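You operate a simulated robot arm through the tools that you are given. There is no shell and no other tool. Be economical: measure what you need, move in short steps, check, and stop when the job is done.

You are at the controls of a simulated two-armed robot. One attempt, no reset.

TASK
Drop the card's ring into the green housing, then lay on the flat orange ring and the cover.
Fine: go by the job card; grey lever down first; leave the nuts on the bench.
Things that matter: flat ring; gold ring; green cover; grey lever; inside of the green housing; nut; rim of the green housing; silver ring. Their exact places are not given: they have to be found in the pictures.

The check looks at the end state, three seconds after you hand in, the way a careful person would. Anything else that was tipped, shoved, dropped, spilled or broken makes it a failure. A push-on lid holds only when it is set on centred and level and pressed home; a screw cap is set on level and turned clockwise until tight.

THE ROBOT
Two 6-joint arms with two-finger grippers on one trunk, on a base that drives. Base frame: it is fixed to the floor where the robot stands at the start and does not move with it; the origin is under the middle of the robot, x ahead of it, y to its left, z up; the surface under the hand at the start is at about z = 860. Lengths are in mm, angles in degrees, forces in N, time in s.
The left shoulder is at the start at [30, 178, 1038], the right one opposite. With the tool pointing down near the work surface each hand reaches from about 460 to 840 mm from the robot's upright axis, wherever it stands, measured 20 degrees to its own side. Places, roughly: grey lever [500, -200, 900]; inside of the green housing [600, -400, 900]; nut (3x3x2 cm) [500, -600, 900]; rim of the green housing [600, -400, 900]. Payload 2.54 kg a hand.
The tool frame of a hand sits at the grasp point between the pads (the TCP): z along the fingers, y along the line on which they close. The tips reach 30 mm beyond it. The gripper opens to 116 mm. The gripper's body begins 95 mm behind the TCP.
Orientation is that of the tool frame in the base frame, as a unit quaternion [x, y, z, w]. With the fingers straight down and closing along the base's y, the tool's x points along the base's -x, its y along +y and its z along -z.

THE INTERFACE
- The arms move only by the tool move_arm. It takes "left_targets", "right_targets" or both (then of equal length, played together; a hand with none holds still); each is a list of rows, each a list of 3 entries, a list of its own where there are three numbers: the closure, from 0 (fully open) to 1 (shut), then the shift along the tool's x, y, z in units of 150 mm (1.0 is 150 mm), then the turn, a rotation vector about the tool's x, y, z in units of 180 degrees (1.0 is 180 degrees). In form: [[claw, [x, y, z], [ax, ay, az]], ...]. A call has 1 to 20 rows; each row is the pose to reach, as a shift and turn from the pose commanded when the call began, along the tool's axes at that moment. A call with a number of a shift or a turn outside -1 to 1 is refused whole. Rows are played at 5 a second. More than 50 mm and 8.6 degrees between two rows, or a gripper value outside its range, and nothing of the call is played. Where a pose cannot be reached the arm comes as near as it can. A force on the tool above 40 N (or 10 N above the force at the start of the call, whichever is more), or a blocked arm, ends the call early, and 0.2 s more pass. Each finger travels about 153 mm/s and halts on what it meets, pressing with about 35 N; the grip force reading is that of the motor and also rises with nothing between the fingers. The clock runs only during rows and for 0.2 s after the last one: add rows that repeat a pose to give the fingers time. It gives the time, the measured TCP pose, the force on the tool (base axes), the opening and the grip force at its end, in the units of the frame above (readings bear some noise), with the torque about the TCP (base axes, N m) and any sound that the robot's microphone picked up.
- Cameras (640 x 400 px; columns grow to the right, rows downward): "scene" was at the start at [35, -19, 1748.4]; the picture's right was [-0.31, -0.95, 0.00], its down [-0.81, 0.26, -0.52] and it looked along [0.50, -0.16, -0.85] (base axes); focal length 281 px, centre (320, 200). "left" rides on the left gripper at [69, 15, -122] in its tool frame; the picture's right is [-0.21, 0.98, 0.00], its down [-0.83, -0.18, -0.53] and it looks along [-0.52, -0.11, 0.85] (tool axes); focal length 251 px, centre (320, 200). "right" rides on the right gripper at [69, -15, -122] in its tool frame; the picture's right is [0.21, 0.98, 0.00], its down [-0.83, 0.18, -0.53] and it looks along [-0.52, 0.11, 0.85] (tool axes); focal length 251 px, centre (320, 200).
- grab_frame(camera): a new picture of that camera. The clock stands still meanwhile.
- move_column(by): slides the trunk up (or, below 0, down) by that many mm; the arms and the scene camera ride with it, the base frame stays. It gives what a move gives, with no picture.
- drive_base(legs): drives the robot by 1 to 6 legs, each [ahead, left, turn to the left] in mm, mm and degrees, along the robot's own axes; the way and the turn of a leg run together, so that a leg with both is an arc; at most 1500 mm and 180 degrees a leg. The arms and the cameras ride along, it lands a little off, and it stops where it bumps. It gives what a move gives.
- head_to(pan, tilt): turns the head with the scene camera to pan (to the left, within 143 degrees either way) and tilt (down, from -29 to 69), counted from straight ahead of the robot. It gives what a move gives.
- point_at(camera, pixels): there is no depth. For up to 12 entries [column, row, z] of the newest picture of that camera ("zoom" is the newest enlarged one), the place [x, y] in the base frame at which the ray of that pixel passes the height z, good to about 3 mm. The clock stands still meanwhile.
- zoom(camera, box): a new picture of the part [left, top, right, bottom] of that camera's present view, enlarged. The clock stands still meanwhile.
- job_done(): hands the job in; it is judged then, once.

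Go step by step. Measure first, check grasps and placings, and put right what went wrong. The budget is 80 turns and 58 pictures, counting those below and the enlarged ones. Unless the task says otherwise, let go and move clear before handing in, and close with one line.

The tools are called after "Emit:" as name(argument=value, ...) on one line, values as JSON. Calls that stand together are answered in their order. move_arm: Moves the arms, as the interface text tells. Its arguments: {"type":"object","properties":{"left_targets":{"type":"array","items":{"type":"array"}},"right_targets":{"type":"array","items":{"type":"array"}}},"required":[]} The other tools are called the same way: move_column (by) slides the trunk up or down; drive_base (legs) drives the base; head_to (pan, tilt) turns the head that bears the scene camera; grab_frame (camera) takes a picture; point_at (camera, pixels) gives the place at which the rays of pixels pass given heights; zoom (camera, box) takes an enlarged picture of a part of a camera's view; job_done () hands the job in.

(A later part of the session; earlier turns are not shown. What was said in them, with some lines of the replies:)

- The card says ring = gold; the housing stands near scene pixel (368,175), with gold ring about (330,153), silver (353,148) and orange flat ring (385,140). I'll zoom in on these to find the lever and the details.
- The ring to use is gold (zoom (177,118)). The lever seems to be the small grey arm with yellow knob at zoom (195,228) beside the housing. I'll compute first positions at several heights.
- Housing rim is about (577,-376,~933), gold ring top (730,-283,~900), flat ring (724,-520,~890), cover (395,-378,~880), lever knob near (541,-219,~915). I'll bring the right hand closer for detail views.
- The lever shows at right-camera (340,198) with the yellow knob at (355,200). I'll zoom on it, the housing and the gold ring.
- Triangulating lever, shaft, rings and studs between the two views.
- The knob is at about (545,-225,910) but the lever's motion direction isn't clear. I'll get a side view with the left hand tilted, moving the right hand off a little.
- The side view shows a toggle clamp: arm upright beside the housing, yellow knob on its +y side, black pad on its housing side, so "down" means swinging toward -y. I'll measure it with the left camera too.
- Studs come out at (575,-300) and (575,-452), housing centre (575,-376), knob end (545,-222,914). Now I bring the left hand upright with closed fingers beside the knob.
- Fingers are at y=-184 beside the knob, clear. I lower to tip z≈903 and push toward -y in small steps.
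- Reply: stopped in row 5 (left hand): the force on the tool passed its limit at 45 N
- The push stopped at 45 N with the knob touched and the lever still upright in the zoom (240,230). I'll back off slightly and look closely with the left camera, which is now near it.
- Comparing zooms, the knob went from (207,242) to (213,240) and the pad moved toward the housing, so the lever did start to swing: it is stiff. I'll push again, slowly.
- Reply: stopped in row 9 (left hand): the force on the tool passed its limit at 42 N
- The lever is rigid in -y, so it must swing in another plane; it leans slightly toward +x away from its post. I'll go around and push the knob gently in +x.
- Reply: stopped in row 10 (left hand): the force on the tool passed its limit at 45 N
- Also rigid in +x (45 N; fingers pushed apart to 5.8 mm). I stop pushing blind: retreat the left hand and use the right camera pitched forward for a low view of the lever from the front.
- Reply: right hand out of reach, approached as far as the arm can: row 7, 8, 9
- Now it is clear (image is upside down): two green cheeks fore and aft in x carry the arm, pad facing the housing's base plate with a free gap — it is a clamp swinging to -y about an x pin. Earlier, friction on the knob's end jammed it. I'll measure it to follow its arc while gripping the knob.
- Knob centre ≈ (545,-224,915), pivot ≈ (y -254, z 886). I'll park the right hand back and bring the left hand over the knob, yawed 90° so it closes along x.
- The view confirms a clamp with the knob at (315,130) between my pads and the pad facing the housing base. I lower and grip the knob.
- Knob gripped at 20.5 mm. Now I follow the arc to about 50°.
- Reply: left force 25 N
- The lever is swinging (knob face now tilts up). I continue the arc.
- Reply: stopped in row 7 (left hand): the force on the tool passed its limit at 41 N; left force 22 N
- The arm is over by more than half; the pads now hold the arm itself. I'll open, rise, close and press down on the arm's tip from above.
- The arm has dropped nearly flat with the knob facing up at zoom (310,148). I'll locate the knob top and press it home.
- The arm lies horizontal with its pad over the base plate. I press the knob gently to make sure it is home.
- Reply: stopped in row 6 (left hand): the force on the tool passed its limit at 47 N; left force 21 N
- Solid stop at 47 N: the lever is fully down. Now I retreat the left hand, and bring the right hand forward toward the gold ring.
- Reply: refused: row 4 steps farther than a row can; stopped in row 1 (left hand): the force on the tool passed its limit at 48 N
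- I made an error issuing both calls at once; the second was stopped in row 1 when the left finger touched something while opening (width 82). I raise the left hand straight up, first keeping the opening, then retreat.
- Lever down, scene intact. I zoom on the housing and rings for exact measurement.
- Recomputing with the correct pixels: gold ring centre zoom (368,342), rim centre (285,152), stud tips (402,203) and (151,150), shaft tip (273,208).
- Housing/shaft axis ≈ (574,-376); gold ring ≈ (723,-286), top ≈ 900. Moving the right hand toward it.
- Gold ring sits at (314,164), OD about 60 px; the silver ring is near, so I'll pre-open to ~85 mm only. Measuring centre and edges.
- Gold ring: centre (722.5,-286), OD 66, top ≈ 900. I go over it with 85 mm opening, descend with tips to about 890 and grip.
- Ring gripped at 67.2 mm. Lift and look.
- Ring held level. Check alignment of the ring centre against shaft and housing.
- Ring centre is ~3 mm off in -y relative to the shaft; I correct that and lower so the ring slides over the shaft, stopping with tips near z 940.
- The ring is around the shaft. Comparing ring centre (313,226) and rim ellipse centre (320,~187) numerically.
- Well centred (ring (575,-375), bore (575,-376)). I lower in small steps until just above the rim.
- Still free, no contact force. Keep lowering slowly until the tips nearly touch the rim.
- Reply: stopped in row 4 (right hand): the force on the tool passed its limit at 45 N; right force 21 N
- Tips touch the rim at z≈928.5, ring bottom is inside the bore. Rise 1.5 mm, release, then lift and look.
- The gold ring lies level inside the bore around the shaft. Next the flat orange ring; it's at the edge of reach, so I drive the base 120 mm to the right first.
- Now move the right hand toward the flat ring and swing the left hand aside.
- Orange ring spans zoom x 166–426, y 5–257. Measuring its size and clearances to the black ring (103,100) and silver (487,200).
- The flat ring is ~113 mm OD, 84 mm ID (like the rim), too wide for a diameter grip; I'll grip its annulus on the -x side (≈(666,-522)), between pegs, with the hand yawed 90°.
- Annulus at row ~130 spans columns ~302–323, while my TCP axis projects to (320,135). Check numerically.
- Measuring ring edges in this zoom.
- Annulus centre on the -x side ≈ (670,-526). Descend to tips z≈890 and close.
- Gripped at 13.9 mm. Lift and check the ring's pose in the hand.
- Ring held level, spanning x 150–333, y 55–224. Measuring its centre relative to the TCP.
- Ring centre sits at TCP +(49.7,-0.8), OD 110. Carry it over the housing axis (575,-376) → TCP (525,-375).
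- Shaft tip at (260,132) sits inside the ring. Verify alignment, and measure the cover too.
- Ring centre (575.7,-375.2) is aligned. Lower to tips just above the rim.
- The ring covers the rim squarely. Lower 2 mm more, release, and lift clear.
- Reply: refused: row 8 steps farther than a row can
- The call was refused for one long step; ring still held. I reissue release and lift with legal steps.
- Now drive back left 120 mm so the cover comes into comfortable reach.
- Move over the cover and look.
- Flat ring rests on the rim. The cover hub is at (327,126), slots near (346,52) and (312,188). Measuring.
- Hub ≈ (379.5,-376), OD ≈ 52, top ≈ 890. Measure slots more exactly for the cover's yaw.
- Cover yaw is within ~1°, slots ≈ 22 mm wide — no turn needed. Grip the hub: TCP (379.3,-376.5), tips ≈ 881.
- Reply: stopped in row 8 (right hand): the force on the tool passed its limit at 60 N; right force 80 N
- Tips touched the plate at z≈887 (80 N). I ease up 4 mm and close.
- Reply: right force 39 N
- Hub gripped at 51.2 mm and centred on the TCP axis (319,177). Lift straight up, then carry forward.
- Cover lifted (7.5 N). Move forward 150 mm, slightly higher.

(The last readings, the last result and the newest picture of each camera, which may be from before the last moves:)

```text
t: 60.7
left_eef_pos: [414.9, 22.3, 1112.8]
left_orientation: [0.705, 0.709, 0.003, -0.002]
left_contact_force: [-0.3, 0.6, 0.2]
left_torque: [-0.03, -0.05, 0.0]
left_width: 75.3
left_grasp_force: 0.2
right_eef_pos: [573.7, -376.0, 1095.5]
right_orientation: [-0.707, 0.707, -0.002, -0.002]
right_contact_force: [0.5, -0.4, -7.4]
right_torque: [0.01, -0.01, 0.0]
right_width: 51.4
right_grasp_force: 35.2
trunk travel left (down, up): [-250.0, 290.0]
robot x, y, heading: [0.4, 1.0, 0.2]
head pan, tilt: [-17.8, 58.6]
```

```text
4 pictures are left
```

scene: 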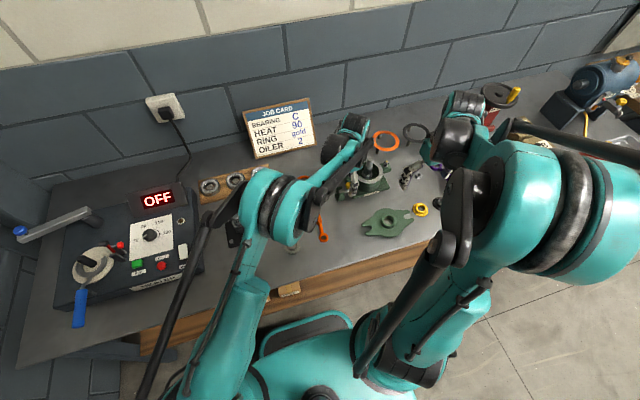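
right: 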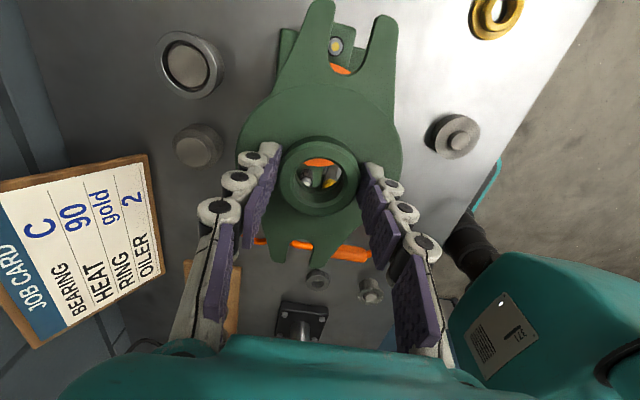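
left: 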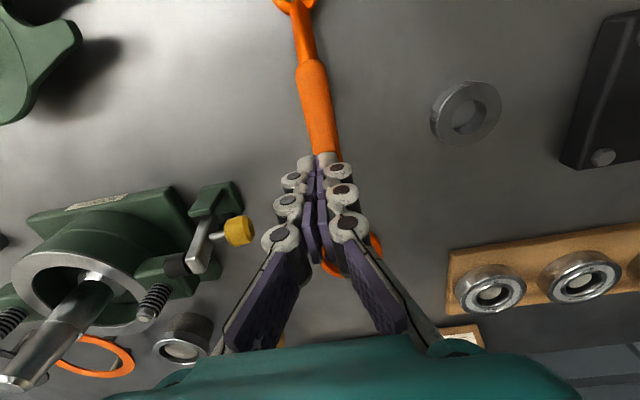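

Through the hub bore I can see the shaft tip. Zoom there to align before lowering.

Emit:
zoom(camera="right", box=[270, 20, 390, 220])

```text
2.00 times, centred on (330, 120) of right
```

zoom: 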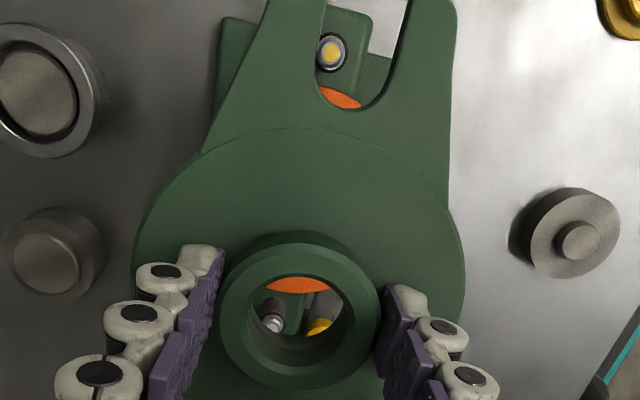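

Visible: the far stud (331,52), near stud tip (272,318) through the bore. Compute studs, hub and slot in the base frame.

Emit:
point_at(camera="zoom", pixels=[[331, 52, 950], [272, 320, 950], [300, 315, 1078], [220, 308, 1078], [380, 318, 1078], [320, 75, 1064], [388, 80, 1064], [347, 108, 1064], [132, 255, 1064], [464, 265, 1064]])

```text
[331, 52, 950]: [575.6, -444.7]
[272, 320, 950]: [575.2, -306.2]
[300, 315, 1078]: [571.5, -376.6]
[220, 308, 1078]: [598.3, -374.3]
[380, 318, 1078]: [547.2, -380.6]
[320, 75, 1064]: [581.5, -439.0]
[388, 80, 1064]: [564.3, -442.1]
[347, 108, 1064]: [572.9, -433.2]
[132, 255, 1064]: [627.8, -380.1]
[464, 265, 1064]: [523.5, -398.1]
```

Hub at (572.5,-376.6), studs' midpoint (575.4,-375.5): shift +3 x, +1 y, then lower over the shaft to TCP ≈ 1000.

Emit:
move_arm(right_targets=[[0.75, [-0.006, -0.019, 0], [0, 0, 0]], [0.75, [-0.006, -0.019, 0.1], [0, 0, 0]], [0.75, [-0.006, -0.019, 0.2], [0, 0, 0]], [0.75, [-0.006, -0.019, 0.28], [0, 0, 0]], [0.75, [-0.006, -0.019, 0.36], [0, 0, 0]], [0.75, [-0.006, -0.019, 0.44], [0, 0, 0]], [0.75, [-0.006, -0.019, 0.52], [0, 0, 0]], [0.75, [-0.006, -0.019, 0.58], [0, 0, 0]], [0.75, [-0.006, -0.019, 0.63], [0, 0, 0]], [0.75, [-0.006, -0.019, 0.63], [0, 0, 0]]])

```text
t: 62.9
left_eef_pos: [416.7, 21.4, 1112.1]
left_orientation: [0.705, 0.709, 0.001, -0.001]
left_contact_force: [0.2, 0.0, -0.3]
left_torque: [-0.02, -0.01, 0.02]
left_width: 75.4
left_grasp_force: 0.0
right_eef_pos: [577.2, -374.3, 999.8]
right_orientation: [-0.707, 0.707, -0.001, -0.002]
right_contact_force: [-1.4, 0.5, -6.9]
right_torque: [-0.07, -0.01, -0.02]
right_width: 51.3
right_grasp_force: 35.2
trunk travel left (down, up): [-250.0, 290.0]
robot x, y, heading: [-0.5, -1.4, 0.0]
head pan, tilt: [-17.8, 58.6]
```

No resistance; the bore is over the shaft. One look before the last centimetres.

Emit:
grab_frame(camera="right")

```text
2 pictures are left
```

right: 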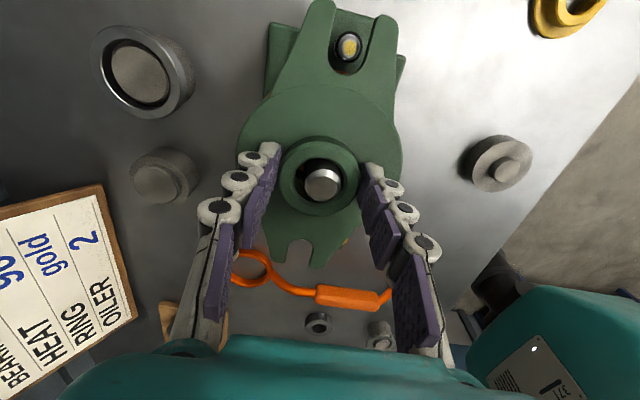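

Shaft tip shows in the hub and the stud in the slot. Lower slowly until it seats.

Emit:
move_arm(right_targets=[[0.75, [0, 0, 0.015], [0, 0, 0]], [0.75, [0, 0, 0.03], [0, 0, 0]], [0.75, [0, 0, 0.045], [0, 0, 0]], [0.75, [0, 0, 0.06], [0, 0, 0]], [0.75, [0, 0, 0.075], [0, 0, 0]], [0.75, [0, 0, 0.09], [0, 0, 0]], [0.75, [0, 0, 0.105], [0, 0, 0]], [0.75, [0, 0, 0.12], [0, 0, 0]], [0.75, [0, 0, 0.135], [0, 0, 0]], [0.75, [0, 0, 0.15], [0, 0, 0]], [0.75, [0, 0, 0.165], [0, 0, 0]], [0.75, [0, 0, 0.18], [0, 0, 0]], [0.75, [0, 0, 0.195], [0, 0, 0]], [0.75, [0, 0, 0.21], [0, 0, 0]], [0.75, [0, 0, 0.225], [0, 0, 0]], [0.75, [0, 0, 0.24], [0, 0, 0]], [0.75, [0, 0, 0.255], [0, 0, 0]], [0.75, [0, 0, 0.27], [0, 0, 0]]])

```text
t: 64.3
left_eef_pos: [414.3, 23.3, 1112.6]
left_orientation: [0.706, 0.709, 0.002, 0.0]
left_contact_force: [0.2, -0.5, -0.3]
left_torque: [0.01, 0.02, 0.0]
left_width: 75.4
left_grasp_force: 0.1
right_eef_pos: [577.5, -376.2, 992.0]
right_orientation: [0.707, -0.707, 0.003, 0.0]
right_contact_force: [-0.7, -0.3, 21.1]
right_torque: [0.49, 0.34, 0.15]
right_width: 51.3
right_grasp_force: 35.0
trunk travel left (down, up): [-250.0, 290.0]
robot x, y, heading: [2.3, 1.6, 0.1]
head pan, tilt: [-17.8, 58.6]
stopped in row 7 (right hand): the force on the tool passed its limit at 46 N (the readings are from after the stop); the commanded pose is now the measured one
```

It stopped at TCP z 992 with off-centre torque; perhaps caught on the shaft step rather than seated. I'll spend one zoom to judge it.

Emit:
zoom(camera="right", box=[230, 0, 410, 280])

```text
1.43 times, centred on (320, 140) of right
```

zoom: 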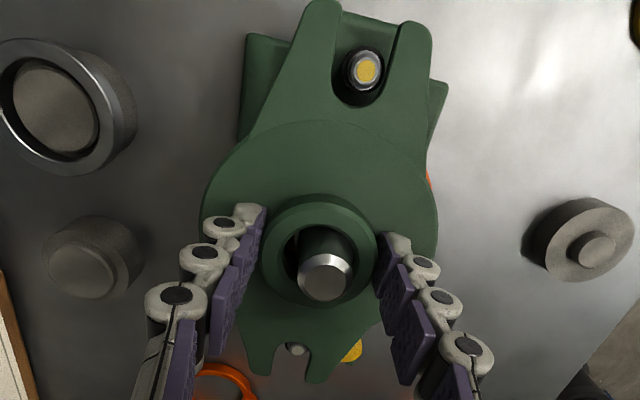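

Both studs lie in their slots. Compute shaft centre versus hub bore centre.

Emit:
point_at(camera="zoom", pixels=[[325, 280, 995], [325, 280, 1000], [319, 250, 974], [261, 247, 974], [377, 256, 974], [319, 194, 974], [319, 308, 974], [367, 70, 952], [296, 348, 952], [296, 348, 945], [343, 75, 961], [393, 75, 961]])

```text
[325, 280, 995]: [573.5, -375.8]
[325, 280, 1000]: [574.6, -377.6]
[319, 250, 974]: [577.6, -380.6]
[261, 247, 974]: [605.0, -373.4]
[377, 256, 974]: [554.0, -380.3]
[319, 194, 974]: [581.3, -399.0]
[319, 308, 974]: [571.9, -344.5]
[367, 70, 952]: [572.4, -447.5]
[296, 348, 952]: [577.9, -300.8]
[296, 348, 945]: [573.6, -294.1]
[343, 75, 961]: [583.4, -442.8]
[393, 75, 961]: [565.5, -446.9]
```

Hub is at x≈578 versus shaft/studs at x≈574.5: about 3 mm too far in +x, agreeing with the torque. Raise 2 mm, shift -3 x, +1 y, and lower again.

Emit:
move_arm(right_targets=[[0.75, [0, 0, -0.015], [0, 0, 0]], [0.75, [-0.007, 0.02, -0.015], [0, 0, 0]], [0.75, [-0.007, 0.02, -0.005], [0, 0, 0]], [0.75, [-0.007, 0.02, 0.005], [0, 0, 0]], [0.75, [-0.007, 0.02, 0.015], [0, 0, 0]], [0.75, [-0.007, 0.02, 0.025], [0, 0, 0]], [0.75, [-0.007, 0.02, 0.035], [0, 0, 0]], [0.75, [-0.007, 0.02, 0.045], [0, 0, 0]], [0.75, [-0.007, 0.02, 0.055], [0, 0, 0]], [0.75, [-0.007, 0.02, 0.065], [0, 0, 0]], [0.75, [-0.007, 0.02, 0.08], [0, 0, 0]], [0.75, [-0.007, 0.02, 0.095], [0, 0, 0]], [0.75, [-0.007, 0.02, 0.11], [0, 0, 0]], [0.75, [-0.007, 0.02, 0.125], [0, 0, 0]], [0.75, [-0.007, 0.02, 0.14], [0, 0, 0]], [0.75, [-0.007, 0.02, 0.155], [0, 0, 0]], [0.75, [-0.007, 0.02, 0.17], [0, 0, 0]]])

```text
t: 67.5
left_eef_pos: [414.0, 22.1, 1113.2]
left_orientation: [0.705, 0.709, 0.001, -0.001]
left_contact_force: [-0.8, -0.2, 0.5]
left_torque: [0.01, 0.02, 0.03]
left_width: 75.2
left_grasp_force: 0.1
right_eef_pos: [577.2, -375.0, 971.5]
right_orientation: [-0.707, 0.708, -0.004, -0.001]
right_contact_force: [0.2, -1.0, 19.7]
right_torque: [0.75, 0.82, 0.05]
right_width: 51.3
right_grasp_force: 34.7
trunk travel left (down, up): [-250.0, 290.0]
robot x, y, heading: [2.2, 3.6, 0.1]
head pan, tilt: [-17.8, 58.6]
stopped in row 15 (right hand): the force on the tool passed its limit at 47 N (the readings are from after the stop); the commanded pose is now the measured one
```

It slid 20 mm further and now rests at rim level (TCP 971.5). Release, rise above the hub, narrow to 34 mm, and press the hub top to check it sits home.

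Emit:
move_arm(right_targets=[[0.75, [0, 0, -0.01], [0, 0, 0]], [0.5, [0, 0, -0.01], [0, 0, 0]], [0.4, [0, 0, -0.01], [0, 0, 0]], [0.4, [0, 0, -0.01], [0, 0, 0]], [0.4, [0, 0, -0.15], [0, 0, 0]], [0.4, [0, 0, -0.3], [0, 0, 0]], [0.7, [0, 0.0, -0.3], [0, 0, 0]], [0.7, [0, 0.0, -0.3], [0, 0, 0]], [0.7, [0, 0.0, -0.2], [0, 0, 0]], [0.7, [0, 0.0, -0.17], [0, 0, 0]], [0.7, [0, 0.0, -0.15], [0, 0, 0]], [0.7, [0, 0.0, -0.13], [0, 0, 0]], [0.7, [0, 0.0, -0.11], [0, 0, 0]], [0.7, [0, 0.0, -0.09], [0, 0, 0]], [0.7, [0, 0.0, -0.07], [0, 0, 0]], [0.7, [0, 0.0, -0.05], [0, 0, 0]]])

```text
t: 70.6
left_eef_pos: [413.0, 22.4, 1113.9]
left_orientation: [0.705, 0.709, 0.002, -0.002]
left_contact_force: [0.7, -0.3, -0.9]
left_torque: [0.02, 0.01, 0.0]
left_width: 75.6
left_grasp_force: 0.0
right_eef_pos: [575.5, -374.2, 987.5]
right_orientation: [-0.706, 0.708, -0.006, 0.0]
right_contact_force: [-3.4, -0.2, 36.8]
right_torque: [0.67, 0.51, 0.18]
right_width: 24.5
right_grasp_force: 35.1
trunk travel left (down, up): [-250.0, 290.0]
robot x, y, heading: [-0.4, 2.1, 0.1]
head pan, tilt: [-17.8, 58.6]
stopped in row 15 (right hand): the force on the tool passed its limit at 52 N (the readings are from after the stop); the commanded pose is now the measured one
```

Hub top is firm at z≈957, consistent with the cover seated on the ring. Open, lift straight clear and look.

Emit:
move_arm(right_targets=[[0.7, [0, 0, -0.02], [0, 0, 0]], [0.5, [0, 0, -0.04], [0, 0, 0]], [0.4, [0, 0, -0.1], [0, 0, 0]], [0.4, [0, 0, -0.3], [0, 0, 0]], [0.4, [0, 0, -0.55], [0, 0, 0]], [0.4, [0, 0, -0.8], [0, 0, 0]], [0.4, [0.1, 0.1, -0.9], [0, 0, 0]], [0.4, [0.25, 0.2, -0.9], [0, 0, 0]], [0.4, [0.4, 0.3, -0.9], [0, 0, 0]], [0.4, [0.5, 0.35, -0.9], [0, 0, 0]]])

Emit:
zoom(camera="right", box=[100, 50, 420, 330])

```text
t: 72.8
left_eef_pos: [415.4, 22.0, 1112.7]
left_orientation: [0.706, 0.708, 0.002, -0.001]
left_contact_force: [-0.9, -0.2, 0.4]
left_torque: [0.02, -0.01, -0.01]
left_width: 75.5
left_grasp_force: 0.1
right_eef_pos: [524.2, -451.0, 1118.4]
right_orientation: [0.707, -0.707, 0.005, -0.001]
right_contact_force: [1.0, -0.2, -0.5]
right_torque: [0.02, 0.03, 0.04]
right_width: 69.6
right_grasp_force: 0.0
trunk travel left (down, up): [-250.0, 290.0]
robot x, y, heading: [-0.4, 3.9, -0.2]
head pan, tilt: [-17.8, 58.6]
```

```text
1.43 times, centred on (260, 190) of right
```

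zoom: 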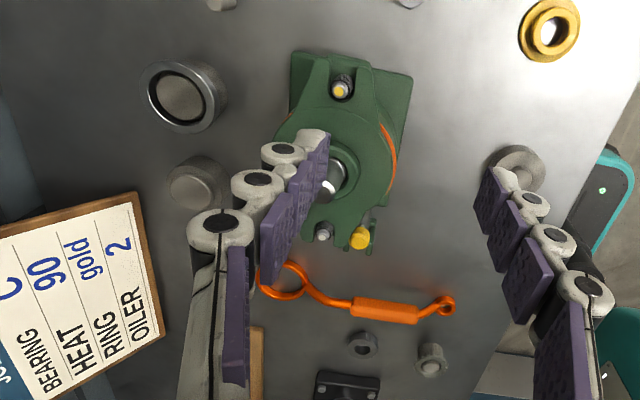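

No pictures remain; an orange sliver shows on the -x side at (393,150). I'll measure cover and ring edges in this last image.

Emit:
point_at(camera="zoom", pixels=[[397, 160, 932], [388, 160, 942], [380, 125, 932], [370, 125, 942], [388, 185, 932], [274, 150, 942], [342, 88, 952], [322, 235, 952], [332, 188, 1000], [360, 180, 958], [330, 75, 942], [357, 80, 942]])

```text
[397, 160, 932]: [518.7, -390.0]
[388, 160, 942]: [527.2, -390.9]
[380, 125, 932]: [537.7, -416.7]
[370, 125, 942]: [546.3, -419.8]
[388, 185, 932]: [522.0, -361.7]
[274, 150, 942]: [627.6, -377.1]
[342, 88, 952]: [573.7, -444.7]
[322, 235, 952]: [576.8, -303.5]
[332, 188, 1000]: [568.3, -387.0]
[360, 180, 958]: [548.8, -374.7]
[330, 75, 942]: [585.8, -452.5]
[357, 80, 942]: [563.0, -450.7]
```

The ring edge fits a 55 mm radius circle centred near (572,-380). The cover is centred near (575,-376) with a slightly smaller radius, and its slots straddle both studs. The orange sliver therefore comes mostly from the size difference, with at most a few mm of offset. Both hands are clear, so I'm handing in.

Emit:
job_done()

```text
The job is handed in.
```

I've handed the job in: the grey lever is down, the gold ring is in the housing, and the flat orange ring and green cover are laid on top. The nuts were left on the bench. The cover stopped against something solid at about rim height, but I had no pictures left for a side view to confirm it sits fully level.
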